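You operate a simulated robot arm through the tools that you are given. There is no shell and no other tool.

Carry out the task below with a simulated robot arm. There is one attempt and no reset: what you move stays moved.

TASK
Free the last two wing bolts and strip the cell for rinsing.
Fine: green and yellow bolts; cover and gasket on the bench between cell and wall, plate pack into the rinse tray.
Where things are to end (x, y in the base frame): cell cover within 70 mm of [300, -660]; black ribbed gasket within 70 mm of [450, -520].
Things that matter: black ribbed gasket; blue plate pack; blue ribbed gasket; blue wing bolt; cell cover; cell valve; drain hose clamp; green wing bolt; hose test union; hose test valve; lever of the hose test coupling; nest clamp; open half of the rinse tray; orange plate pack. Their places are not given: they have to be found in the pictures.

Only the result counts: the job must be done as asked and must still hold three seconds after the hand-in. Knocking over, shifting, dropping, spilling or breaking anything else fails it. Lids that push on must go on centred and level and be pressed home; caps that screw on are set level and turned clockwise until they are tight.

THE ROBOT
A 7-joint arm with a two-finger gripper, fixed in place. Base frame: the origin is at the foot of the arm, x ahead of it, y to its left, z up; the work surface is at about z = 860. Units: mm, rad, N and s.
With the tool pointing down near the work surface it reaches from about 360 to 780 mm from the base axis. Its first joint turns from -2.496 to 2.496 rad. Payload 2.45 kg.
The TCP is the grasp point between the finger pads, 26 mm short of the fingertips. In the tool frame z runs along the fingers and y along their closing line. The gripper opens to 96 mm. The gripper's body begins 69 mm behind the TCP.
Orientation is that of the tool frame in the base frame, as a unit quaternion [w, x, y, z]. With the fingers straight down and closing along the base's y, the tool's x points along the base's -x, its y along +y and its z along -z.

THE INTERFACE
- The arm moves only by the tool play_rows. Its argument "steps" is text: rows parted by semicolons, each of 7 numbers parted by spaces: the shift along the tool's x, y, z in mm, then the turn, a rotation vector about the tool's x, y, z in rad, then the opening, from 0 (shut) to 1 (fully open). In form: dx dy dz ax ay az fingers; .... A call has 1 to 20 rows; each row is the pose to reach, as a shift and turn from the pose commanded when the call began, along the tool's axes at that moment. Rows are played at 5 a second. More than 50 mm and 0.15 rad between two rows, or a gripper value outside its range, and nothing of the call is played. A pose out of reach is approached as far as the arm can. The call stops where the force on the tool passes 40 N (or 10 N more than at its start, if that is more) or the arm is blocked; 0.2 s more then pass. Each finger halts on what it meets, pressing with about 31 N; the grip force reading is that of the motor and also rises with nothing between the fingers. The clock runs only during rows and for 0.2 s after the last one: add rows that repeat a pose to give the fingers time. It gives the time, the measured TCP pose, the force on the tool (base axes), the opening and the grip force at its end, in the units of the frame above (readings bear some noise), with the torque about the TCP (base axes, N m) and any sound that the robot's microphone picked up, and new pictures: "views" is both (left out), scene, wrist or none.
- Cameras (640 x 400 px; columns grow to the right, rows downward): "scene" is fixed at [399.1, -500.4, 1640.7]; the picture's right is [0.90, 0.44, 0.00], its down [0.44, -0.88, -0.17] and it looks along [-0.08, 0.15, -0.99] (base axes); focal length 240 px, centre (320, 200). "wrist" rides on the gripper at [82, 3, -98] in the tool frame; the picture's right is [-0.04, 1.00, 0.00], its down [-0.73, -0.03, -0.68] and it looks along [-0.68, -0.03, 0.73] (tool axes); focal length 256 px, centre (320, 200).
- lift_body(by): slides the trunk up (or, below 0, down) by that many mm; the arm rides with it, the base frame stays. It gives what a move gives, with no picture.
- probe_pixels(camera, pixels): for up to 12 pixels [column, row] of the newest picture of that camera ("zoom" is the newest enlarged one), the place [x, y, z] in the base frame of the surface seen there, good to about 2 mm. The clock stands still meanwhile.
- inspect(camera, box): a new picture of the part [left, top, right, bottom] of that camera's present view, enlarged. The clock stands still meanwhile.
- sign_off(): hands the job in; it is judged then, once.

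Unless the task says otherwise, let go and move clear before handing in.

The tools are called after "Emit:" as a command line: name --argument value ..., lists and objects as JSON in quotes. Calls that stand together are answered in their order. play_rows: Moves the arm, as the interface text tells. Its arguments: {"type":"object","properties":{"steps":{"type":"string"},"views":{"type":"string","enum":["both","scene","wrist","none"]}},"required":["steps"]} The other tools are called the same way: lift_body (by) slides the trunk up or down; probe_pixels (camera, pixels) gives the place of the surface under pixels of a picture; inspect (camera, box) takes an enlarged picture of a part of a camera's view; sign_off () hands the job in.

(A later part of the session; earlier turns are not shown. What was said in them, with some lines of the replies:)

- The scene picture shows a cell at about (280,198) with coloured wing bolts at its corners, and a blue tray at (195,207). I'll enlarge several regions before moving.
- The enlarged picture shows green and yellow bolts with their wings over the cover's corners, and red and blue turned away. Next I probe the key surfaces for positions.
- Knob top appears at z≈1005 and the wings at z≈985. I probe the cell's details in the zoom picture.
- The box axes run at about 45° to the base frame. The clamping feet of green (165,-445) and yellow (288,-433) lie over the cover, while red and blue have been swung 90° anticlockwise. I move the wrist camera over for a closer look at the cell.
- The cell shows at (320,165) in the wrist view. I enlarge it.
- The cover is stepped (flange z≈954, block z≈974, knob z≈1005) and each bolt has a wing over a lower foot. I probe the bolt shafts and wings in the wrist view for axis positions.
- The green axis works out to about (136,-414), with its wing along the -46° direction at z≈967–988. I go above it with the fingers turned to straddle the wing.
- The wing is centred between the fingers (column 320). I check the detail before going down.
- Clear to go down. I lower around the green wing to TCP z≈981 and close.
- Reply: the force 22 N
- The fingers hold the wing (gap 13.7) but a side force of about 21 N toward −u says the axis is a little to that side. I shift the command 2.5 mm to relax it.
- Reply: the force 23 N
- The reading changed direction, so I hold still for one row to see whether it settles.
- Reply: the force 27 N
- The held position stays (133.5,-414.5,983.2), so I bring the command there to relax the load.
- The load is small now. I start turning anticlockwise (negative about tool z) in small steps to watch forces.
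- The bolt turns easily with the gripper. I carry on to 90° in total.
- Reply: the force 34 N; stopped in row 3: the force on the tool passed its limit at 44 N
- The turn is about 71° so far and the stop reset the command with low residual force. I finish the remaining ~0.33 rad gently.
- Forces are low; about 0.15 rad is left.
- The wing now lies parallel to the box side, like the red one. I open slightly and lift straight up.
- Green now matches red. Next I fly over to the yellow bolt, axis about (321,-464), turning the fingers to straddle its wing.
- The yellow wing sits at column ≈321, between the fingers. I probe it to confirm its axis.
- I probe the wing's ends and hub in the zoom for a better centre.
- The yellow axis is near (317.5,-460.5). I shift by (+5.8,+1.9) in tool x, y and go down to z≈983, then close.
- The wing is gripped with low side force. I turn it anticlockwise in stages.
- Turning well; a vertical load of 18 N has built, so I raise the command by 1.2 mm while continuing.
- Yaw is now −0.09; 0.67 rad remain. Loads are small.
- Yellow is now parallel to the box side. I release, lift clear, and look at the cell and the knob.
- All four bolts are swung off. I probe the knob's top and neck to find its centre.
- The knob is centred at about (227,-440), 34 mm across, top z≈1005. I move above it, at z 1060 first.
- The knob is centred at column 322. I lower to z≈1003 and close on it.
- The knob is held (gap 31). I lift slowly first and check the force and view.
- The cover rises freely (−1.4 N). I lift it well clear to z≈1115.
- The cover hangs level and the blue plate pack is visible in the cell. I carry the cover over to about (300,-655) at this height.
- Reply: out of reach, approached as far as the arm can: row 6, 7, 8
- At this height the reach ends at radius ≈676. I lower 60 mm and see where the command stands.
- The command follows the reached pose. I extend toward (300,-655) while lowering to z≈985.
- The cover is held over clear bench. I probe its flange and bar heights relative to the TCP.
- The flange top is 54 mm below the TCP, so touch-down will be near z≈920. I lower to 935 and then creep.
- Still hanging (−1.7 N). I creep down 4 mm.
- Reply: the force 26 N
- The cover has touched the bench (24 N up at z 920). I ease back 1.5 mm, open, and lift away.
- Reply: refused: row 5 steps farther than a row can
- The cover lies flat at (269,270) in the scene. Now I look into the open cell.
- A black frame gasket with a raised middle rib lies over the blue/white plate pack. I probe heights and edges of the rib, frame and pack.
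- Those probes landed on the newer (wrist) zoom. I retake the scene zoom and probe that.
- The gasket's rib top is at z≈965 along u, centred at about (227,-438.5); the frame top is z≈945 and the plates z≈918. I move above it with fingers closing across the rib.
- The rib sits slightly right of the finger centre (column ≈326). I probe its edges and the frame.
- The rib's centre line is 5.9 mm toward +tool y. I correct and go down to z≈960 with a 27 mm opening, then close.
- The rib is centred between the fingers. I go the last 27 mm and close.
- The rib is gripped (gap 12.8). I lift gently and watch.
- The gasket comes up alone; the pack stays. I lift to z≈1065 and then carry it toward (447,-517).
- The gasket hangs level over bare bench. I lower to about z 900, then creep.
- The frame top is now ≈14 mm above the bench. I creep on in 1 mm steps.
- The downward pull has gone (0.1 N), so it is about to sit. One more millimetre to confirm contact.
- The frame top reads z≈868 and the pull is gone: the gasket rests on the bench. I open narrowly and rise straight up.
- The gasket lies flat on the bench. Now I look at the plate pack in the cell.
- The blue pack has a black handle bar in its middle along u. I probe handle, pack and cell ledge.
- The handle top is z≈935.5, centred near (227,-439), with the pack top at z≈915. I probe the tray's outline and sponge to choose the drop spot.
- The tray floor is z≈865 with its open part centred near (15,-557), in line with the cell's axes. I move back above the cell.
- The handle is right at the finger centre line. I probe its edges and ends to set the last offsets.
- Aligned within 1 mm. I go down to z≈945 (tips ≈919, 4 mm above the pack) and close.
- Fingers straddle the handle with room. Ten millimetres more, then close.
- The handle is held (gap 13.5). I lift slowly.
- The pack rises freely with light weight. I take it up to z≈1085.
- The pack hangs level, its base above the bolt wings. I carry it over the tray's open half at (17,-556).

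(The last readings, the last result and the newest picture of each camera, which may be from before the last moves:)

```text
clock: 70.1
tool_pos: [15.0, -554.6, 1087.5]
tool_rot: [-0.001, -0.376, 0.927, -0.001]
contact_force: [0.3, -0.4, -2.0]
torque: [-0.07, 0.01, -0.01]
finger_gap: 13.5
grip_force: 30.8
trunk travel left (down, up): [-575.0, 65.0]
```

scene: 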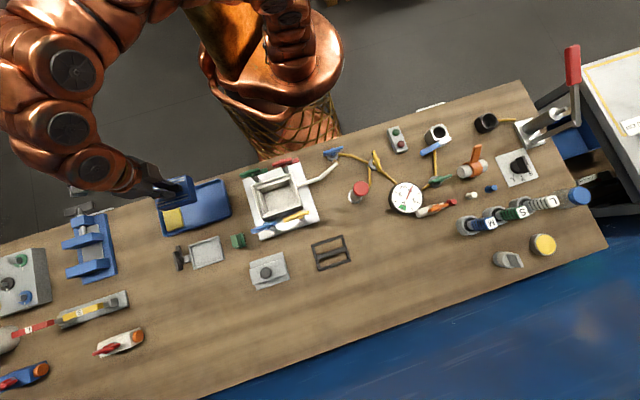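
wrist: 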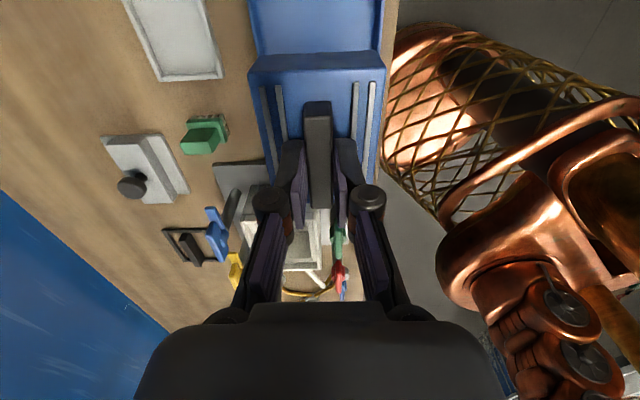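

The pack is over the tray. I lower toward z≈960, nudging 3 mm to centre across the tray, and check.

Emit:
play_rows --steps "0 -3 30 0 0 0 0.02; 0 -3 60 0 0 0 0.02; 0 -3 90 0 0 0 0.02; 0 -3 115 0 0 0 0.02; 0 -3 127 0 0 0 0.02; 0 -3 127 0 0 0 0.02" --views "both"

```text
clock: 71.5
tool_pos: [17.3, -560.8, 958.7]
tool_rot: [-0.001, -0.376, 0.927, 0.0]
contact_force: [1.1, 0.7, -1.1]
torque: [0.01, 0.01, 0.0]
finger_gap: 13.7
grip_force: 31.0
trunk travel left (down, up): [-575.0, 65.0]
```

scene: 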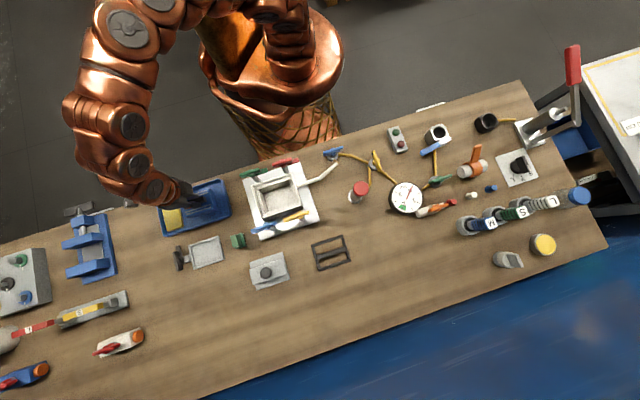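
wrist: 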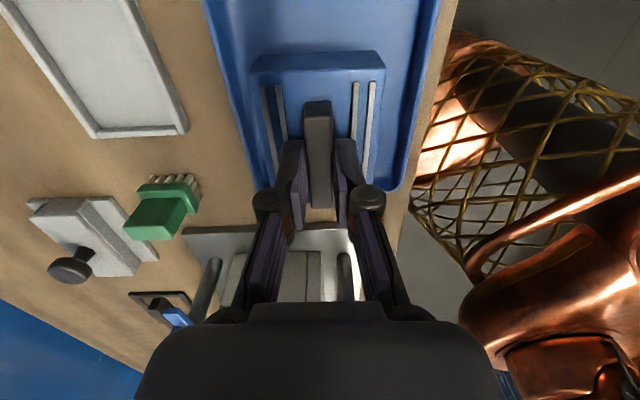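

Emit:
inspect --camera "scene" --box '[145, 165, 250, 250]'

Emit:
probe_pixels --camera "wrist" --pixels '[[240, 120], [262, 120], [382, 120], [415, 120], [320, 30], [235, 60], [425, 60], [320, 53]]'

```text
4.71 times, centred on (198, 208) of scene
```

zoom: 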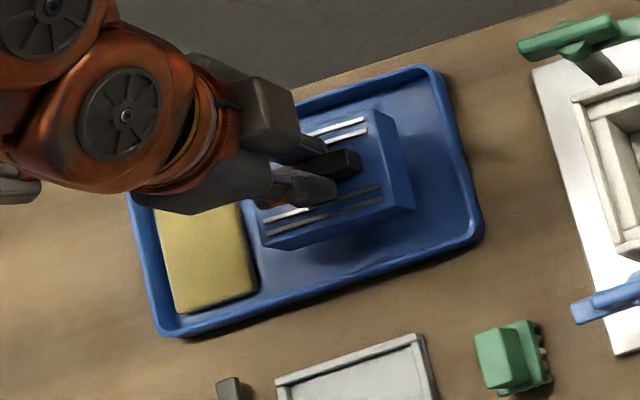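

```text
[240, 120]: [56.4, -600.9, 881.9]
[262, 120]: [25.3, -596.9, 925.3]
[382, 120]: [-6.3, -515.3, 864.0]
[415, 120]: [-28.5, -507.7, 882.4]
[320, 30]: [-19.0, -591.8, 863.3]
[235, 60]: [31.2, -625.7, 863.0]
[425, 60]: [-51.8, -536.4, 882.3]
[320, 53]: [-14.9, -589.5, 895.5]
```

The pack sits inside the tray walls with ≥20 mm each side and well clear of the sponge. I shift 4 mm and lower to just above the floor.

Emit:
play_rows --steps "0 4 10 0 0 0 0.02; 0 4 20 0 0 0 0.02; 0 4 26 0 0 0 0.02; 0 4 29 0 0 0 0.02; 0 4 29 0 0 0 0.02" --views "none"

```text
clock: 72.7
tool_pos: [13.7, -556.9, 929.9]
tool_rot: [-0.001, -0.375, 0.927, -0.002]
contact_force: [0.3, 1.0, 13.3]
torque: [0.51, -0.45, 0.02]
finger_gap: 13.5
grip_force: 30.9
trunk travel left (down, up): [-575.0, 65.0]
```

Contact (13 N) with a torque that places it at the +u end of the pack. I look before going on.

Emit:
inspect --camera "scene" --box '[145, 165, 250, 250]'

Emit:
inspect --camera "wrist" --box '[190, 0, 450, 260]'

```text
4.71 times, centred on (198, 208) of scene
```

zoom: 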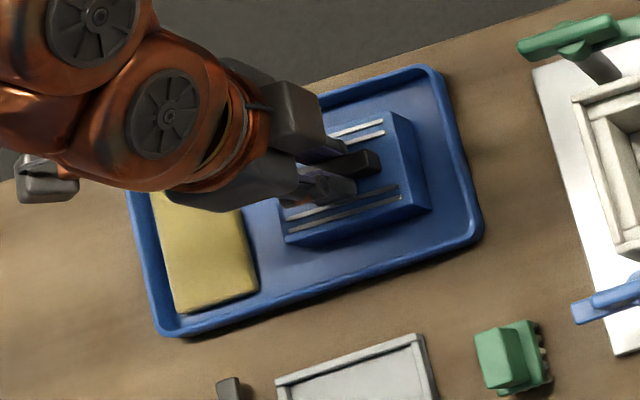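

```text
1.54 times, centred on (320, 130) of wrist
```

zoom: 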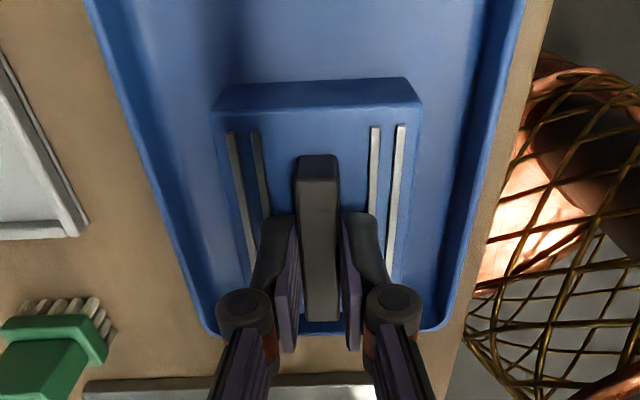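

The pack stands free of walls and sponge; its +u edge touched first, a slight tilt. I lower 1 mm more to let it settle level.

Emit:
play_rows --steps "0 0 0.6 0 0 0 0.02; 0 0 1.2 0 0 0 0.02; 0 0 1.2 0 0 0 0.02" --views "wrist"

```text
clock: 73.5
tool_pos: [14.3, -555.6, 930.3]
tool_rot: [-0.002, -0.375, 0.927, -0.003]
contact_force: [-0.1, -2.9, 30.2]
torque: [-0.07, -0.03, 0.01]
finger_gap: 13.7
grip_force: 31.0
trunk travel left (down, up): [-575.0, 65.0]
```

wrist: 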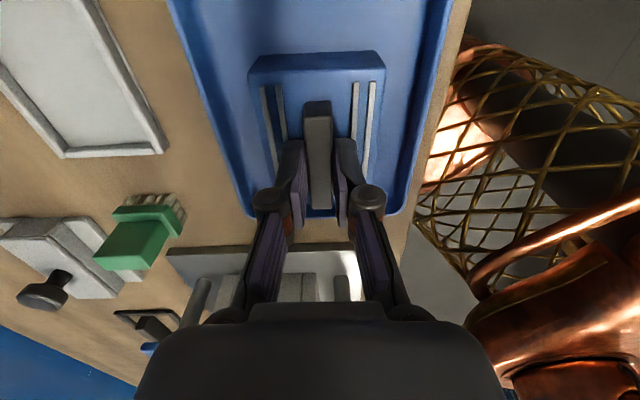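

Now 30 N with no torque: the pack sits flat. I relieve the load, open narrowly and rise.

Emit:
play_rows --steps "0 0 -1 0 0 0 0.02; 0 0 -2 0 0 0 0.02; 0 0 -2 0 0 0 0.15; 0 0 -2 0 0 0 0.28; 0 0 -2 0 0 0 0.3; 0 0 -2 0 0 0 0.3" --views "none"

Emit:
play_rows --steps "0 0 -10 0 0 0 0.3; 0 0 -30 0 0 0 0.3; 0 0 -60 0 0 0 0.3; 0 0 -100 0 0 0 0.3; 0 0 -140 0 0 0 0.3; 0 0 -170 0 0 0 0.3; 40 0 -190 0 0 0 0.3; 80 0 -200 0 0 0 0.3; 80 0 -200 0 0 0 0.3" --views "both"

```text
clock: 74.9
tool_pos: [13.9, -557.1, 930.4]
tool_rot: [0.0, -0.375, 0.927, -0.001]
contact_force: [1.4, 0.8, -0.7]
torque: [0.02, -0.01, 0.0]
finger_gap: 29.0
grip_force: 0.1
trunk travel left (down, up): [-575.0, 65.0]
```

```text
clock: 76.9
tool_pos: [-39.4, -611.8, 1131.7]
tool_rot: [-0.001, -0.377, 0.926, -0.002]
contact_force: [0.2, 0.2, -0.9]
torque: [0.02, -0.02, 0.04]
finger_gap: 28.7
grip_force: 0.1
trunk travel left (down, up): [-575.0, 65.0]
```

scene: 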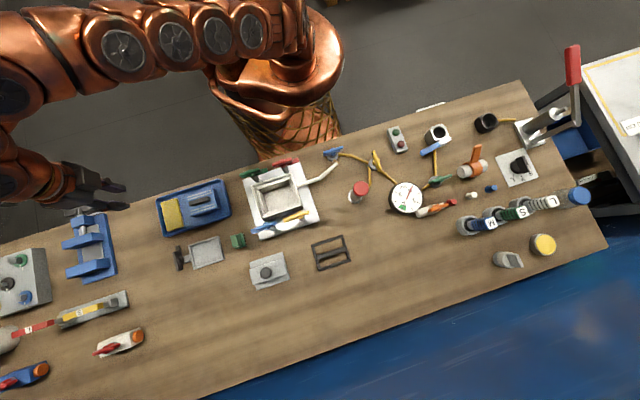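
wrist: 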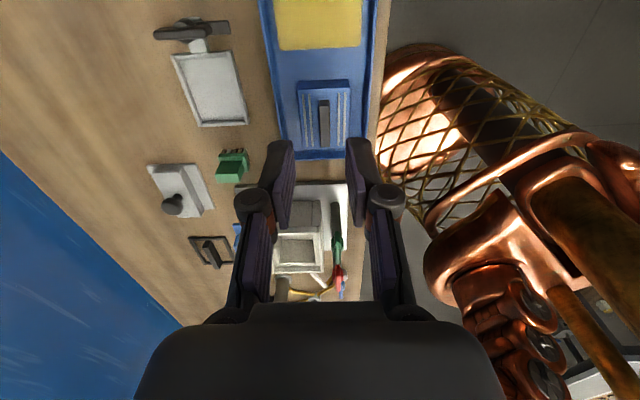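

The pack is in the tray, and the arm is clear. I check the final state of the cell, tray, cover and gasket.

Emit:
inspect --camera "scene" --box '[145, 150, 365, 300]'

Emit:
probe_pixels --camera "scene" --pixels '[[266, 272], [331, 252], [203, 203], [313, 246], [349, 258], [276, 195], [192, 205], [216, 200], [263, 284], [270, 256]]'

Emit:
inspect --camera "scene" --box '[235, 150, 325, 245]'

```text
2.67 times, centred on (255, 225) of scene
```

zoom: 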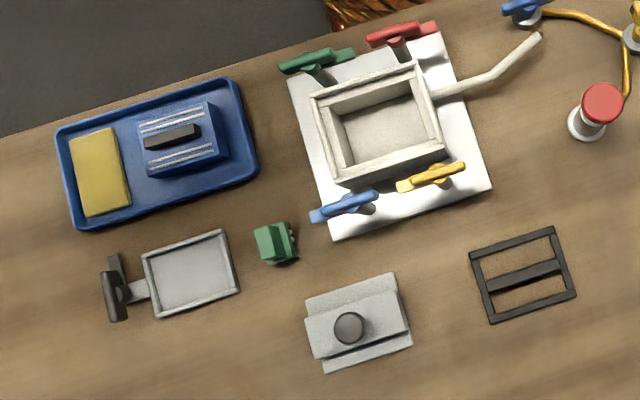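

```text
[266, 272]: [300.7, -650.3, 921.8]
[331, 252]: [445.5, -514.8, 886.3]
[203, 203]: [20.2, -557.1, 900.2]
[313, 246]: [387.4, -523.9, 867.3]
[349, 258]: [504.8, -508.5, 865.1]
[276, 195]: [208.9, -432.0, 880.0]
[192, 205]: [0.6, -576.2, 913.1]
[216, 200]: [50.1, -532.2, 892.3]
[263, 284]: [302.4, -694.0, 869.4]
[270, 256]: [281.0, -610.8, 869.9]
```

```text
4.21 times, centred on (280, 198) of scene
```

zoom: 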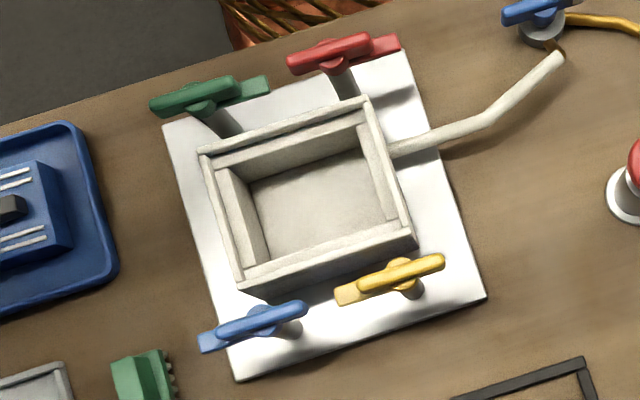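

The cell is empty and has not shifted, and all four bolts are swung free. The cover is at about (300,-652), the gasket at about (446,-516), and the pack sits flat in the tray's open half clear of the sponge. The arm is clear, so I hand in.

Emit:
sign_off

```text
The job is handed in.
```

The cell is stripped and I've handed the job in. I don't have the verdict on it yet.

- **Wing bolts:** Green and yellow are each turned about 90° anticlockwise, so all four bolts are now clear of the cover.
- **Cover:** It lies flat on the bench at about (300, -652), roughly 8 mm from its target.
- **Black ribbed gasket:** It lies flat at about (446, -516), roughly 6 mm from its target.
- **Blue plate pack:** It sits flat in the open half of the rinse tray at about (20, -557), clear of the sponge and the tray walls.

The last pictures show the cell empty and in its original place. I did not touch the red or blue bolts, the valves or the drain hose. Turning the green bolt hit the force limit once, at 44 N. I finished that turn in smaller steps at low force.
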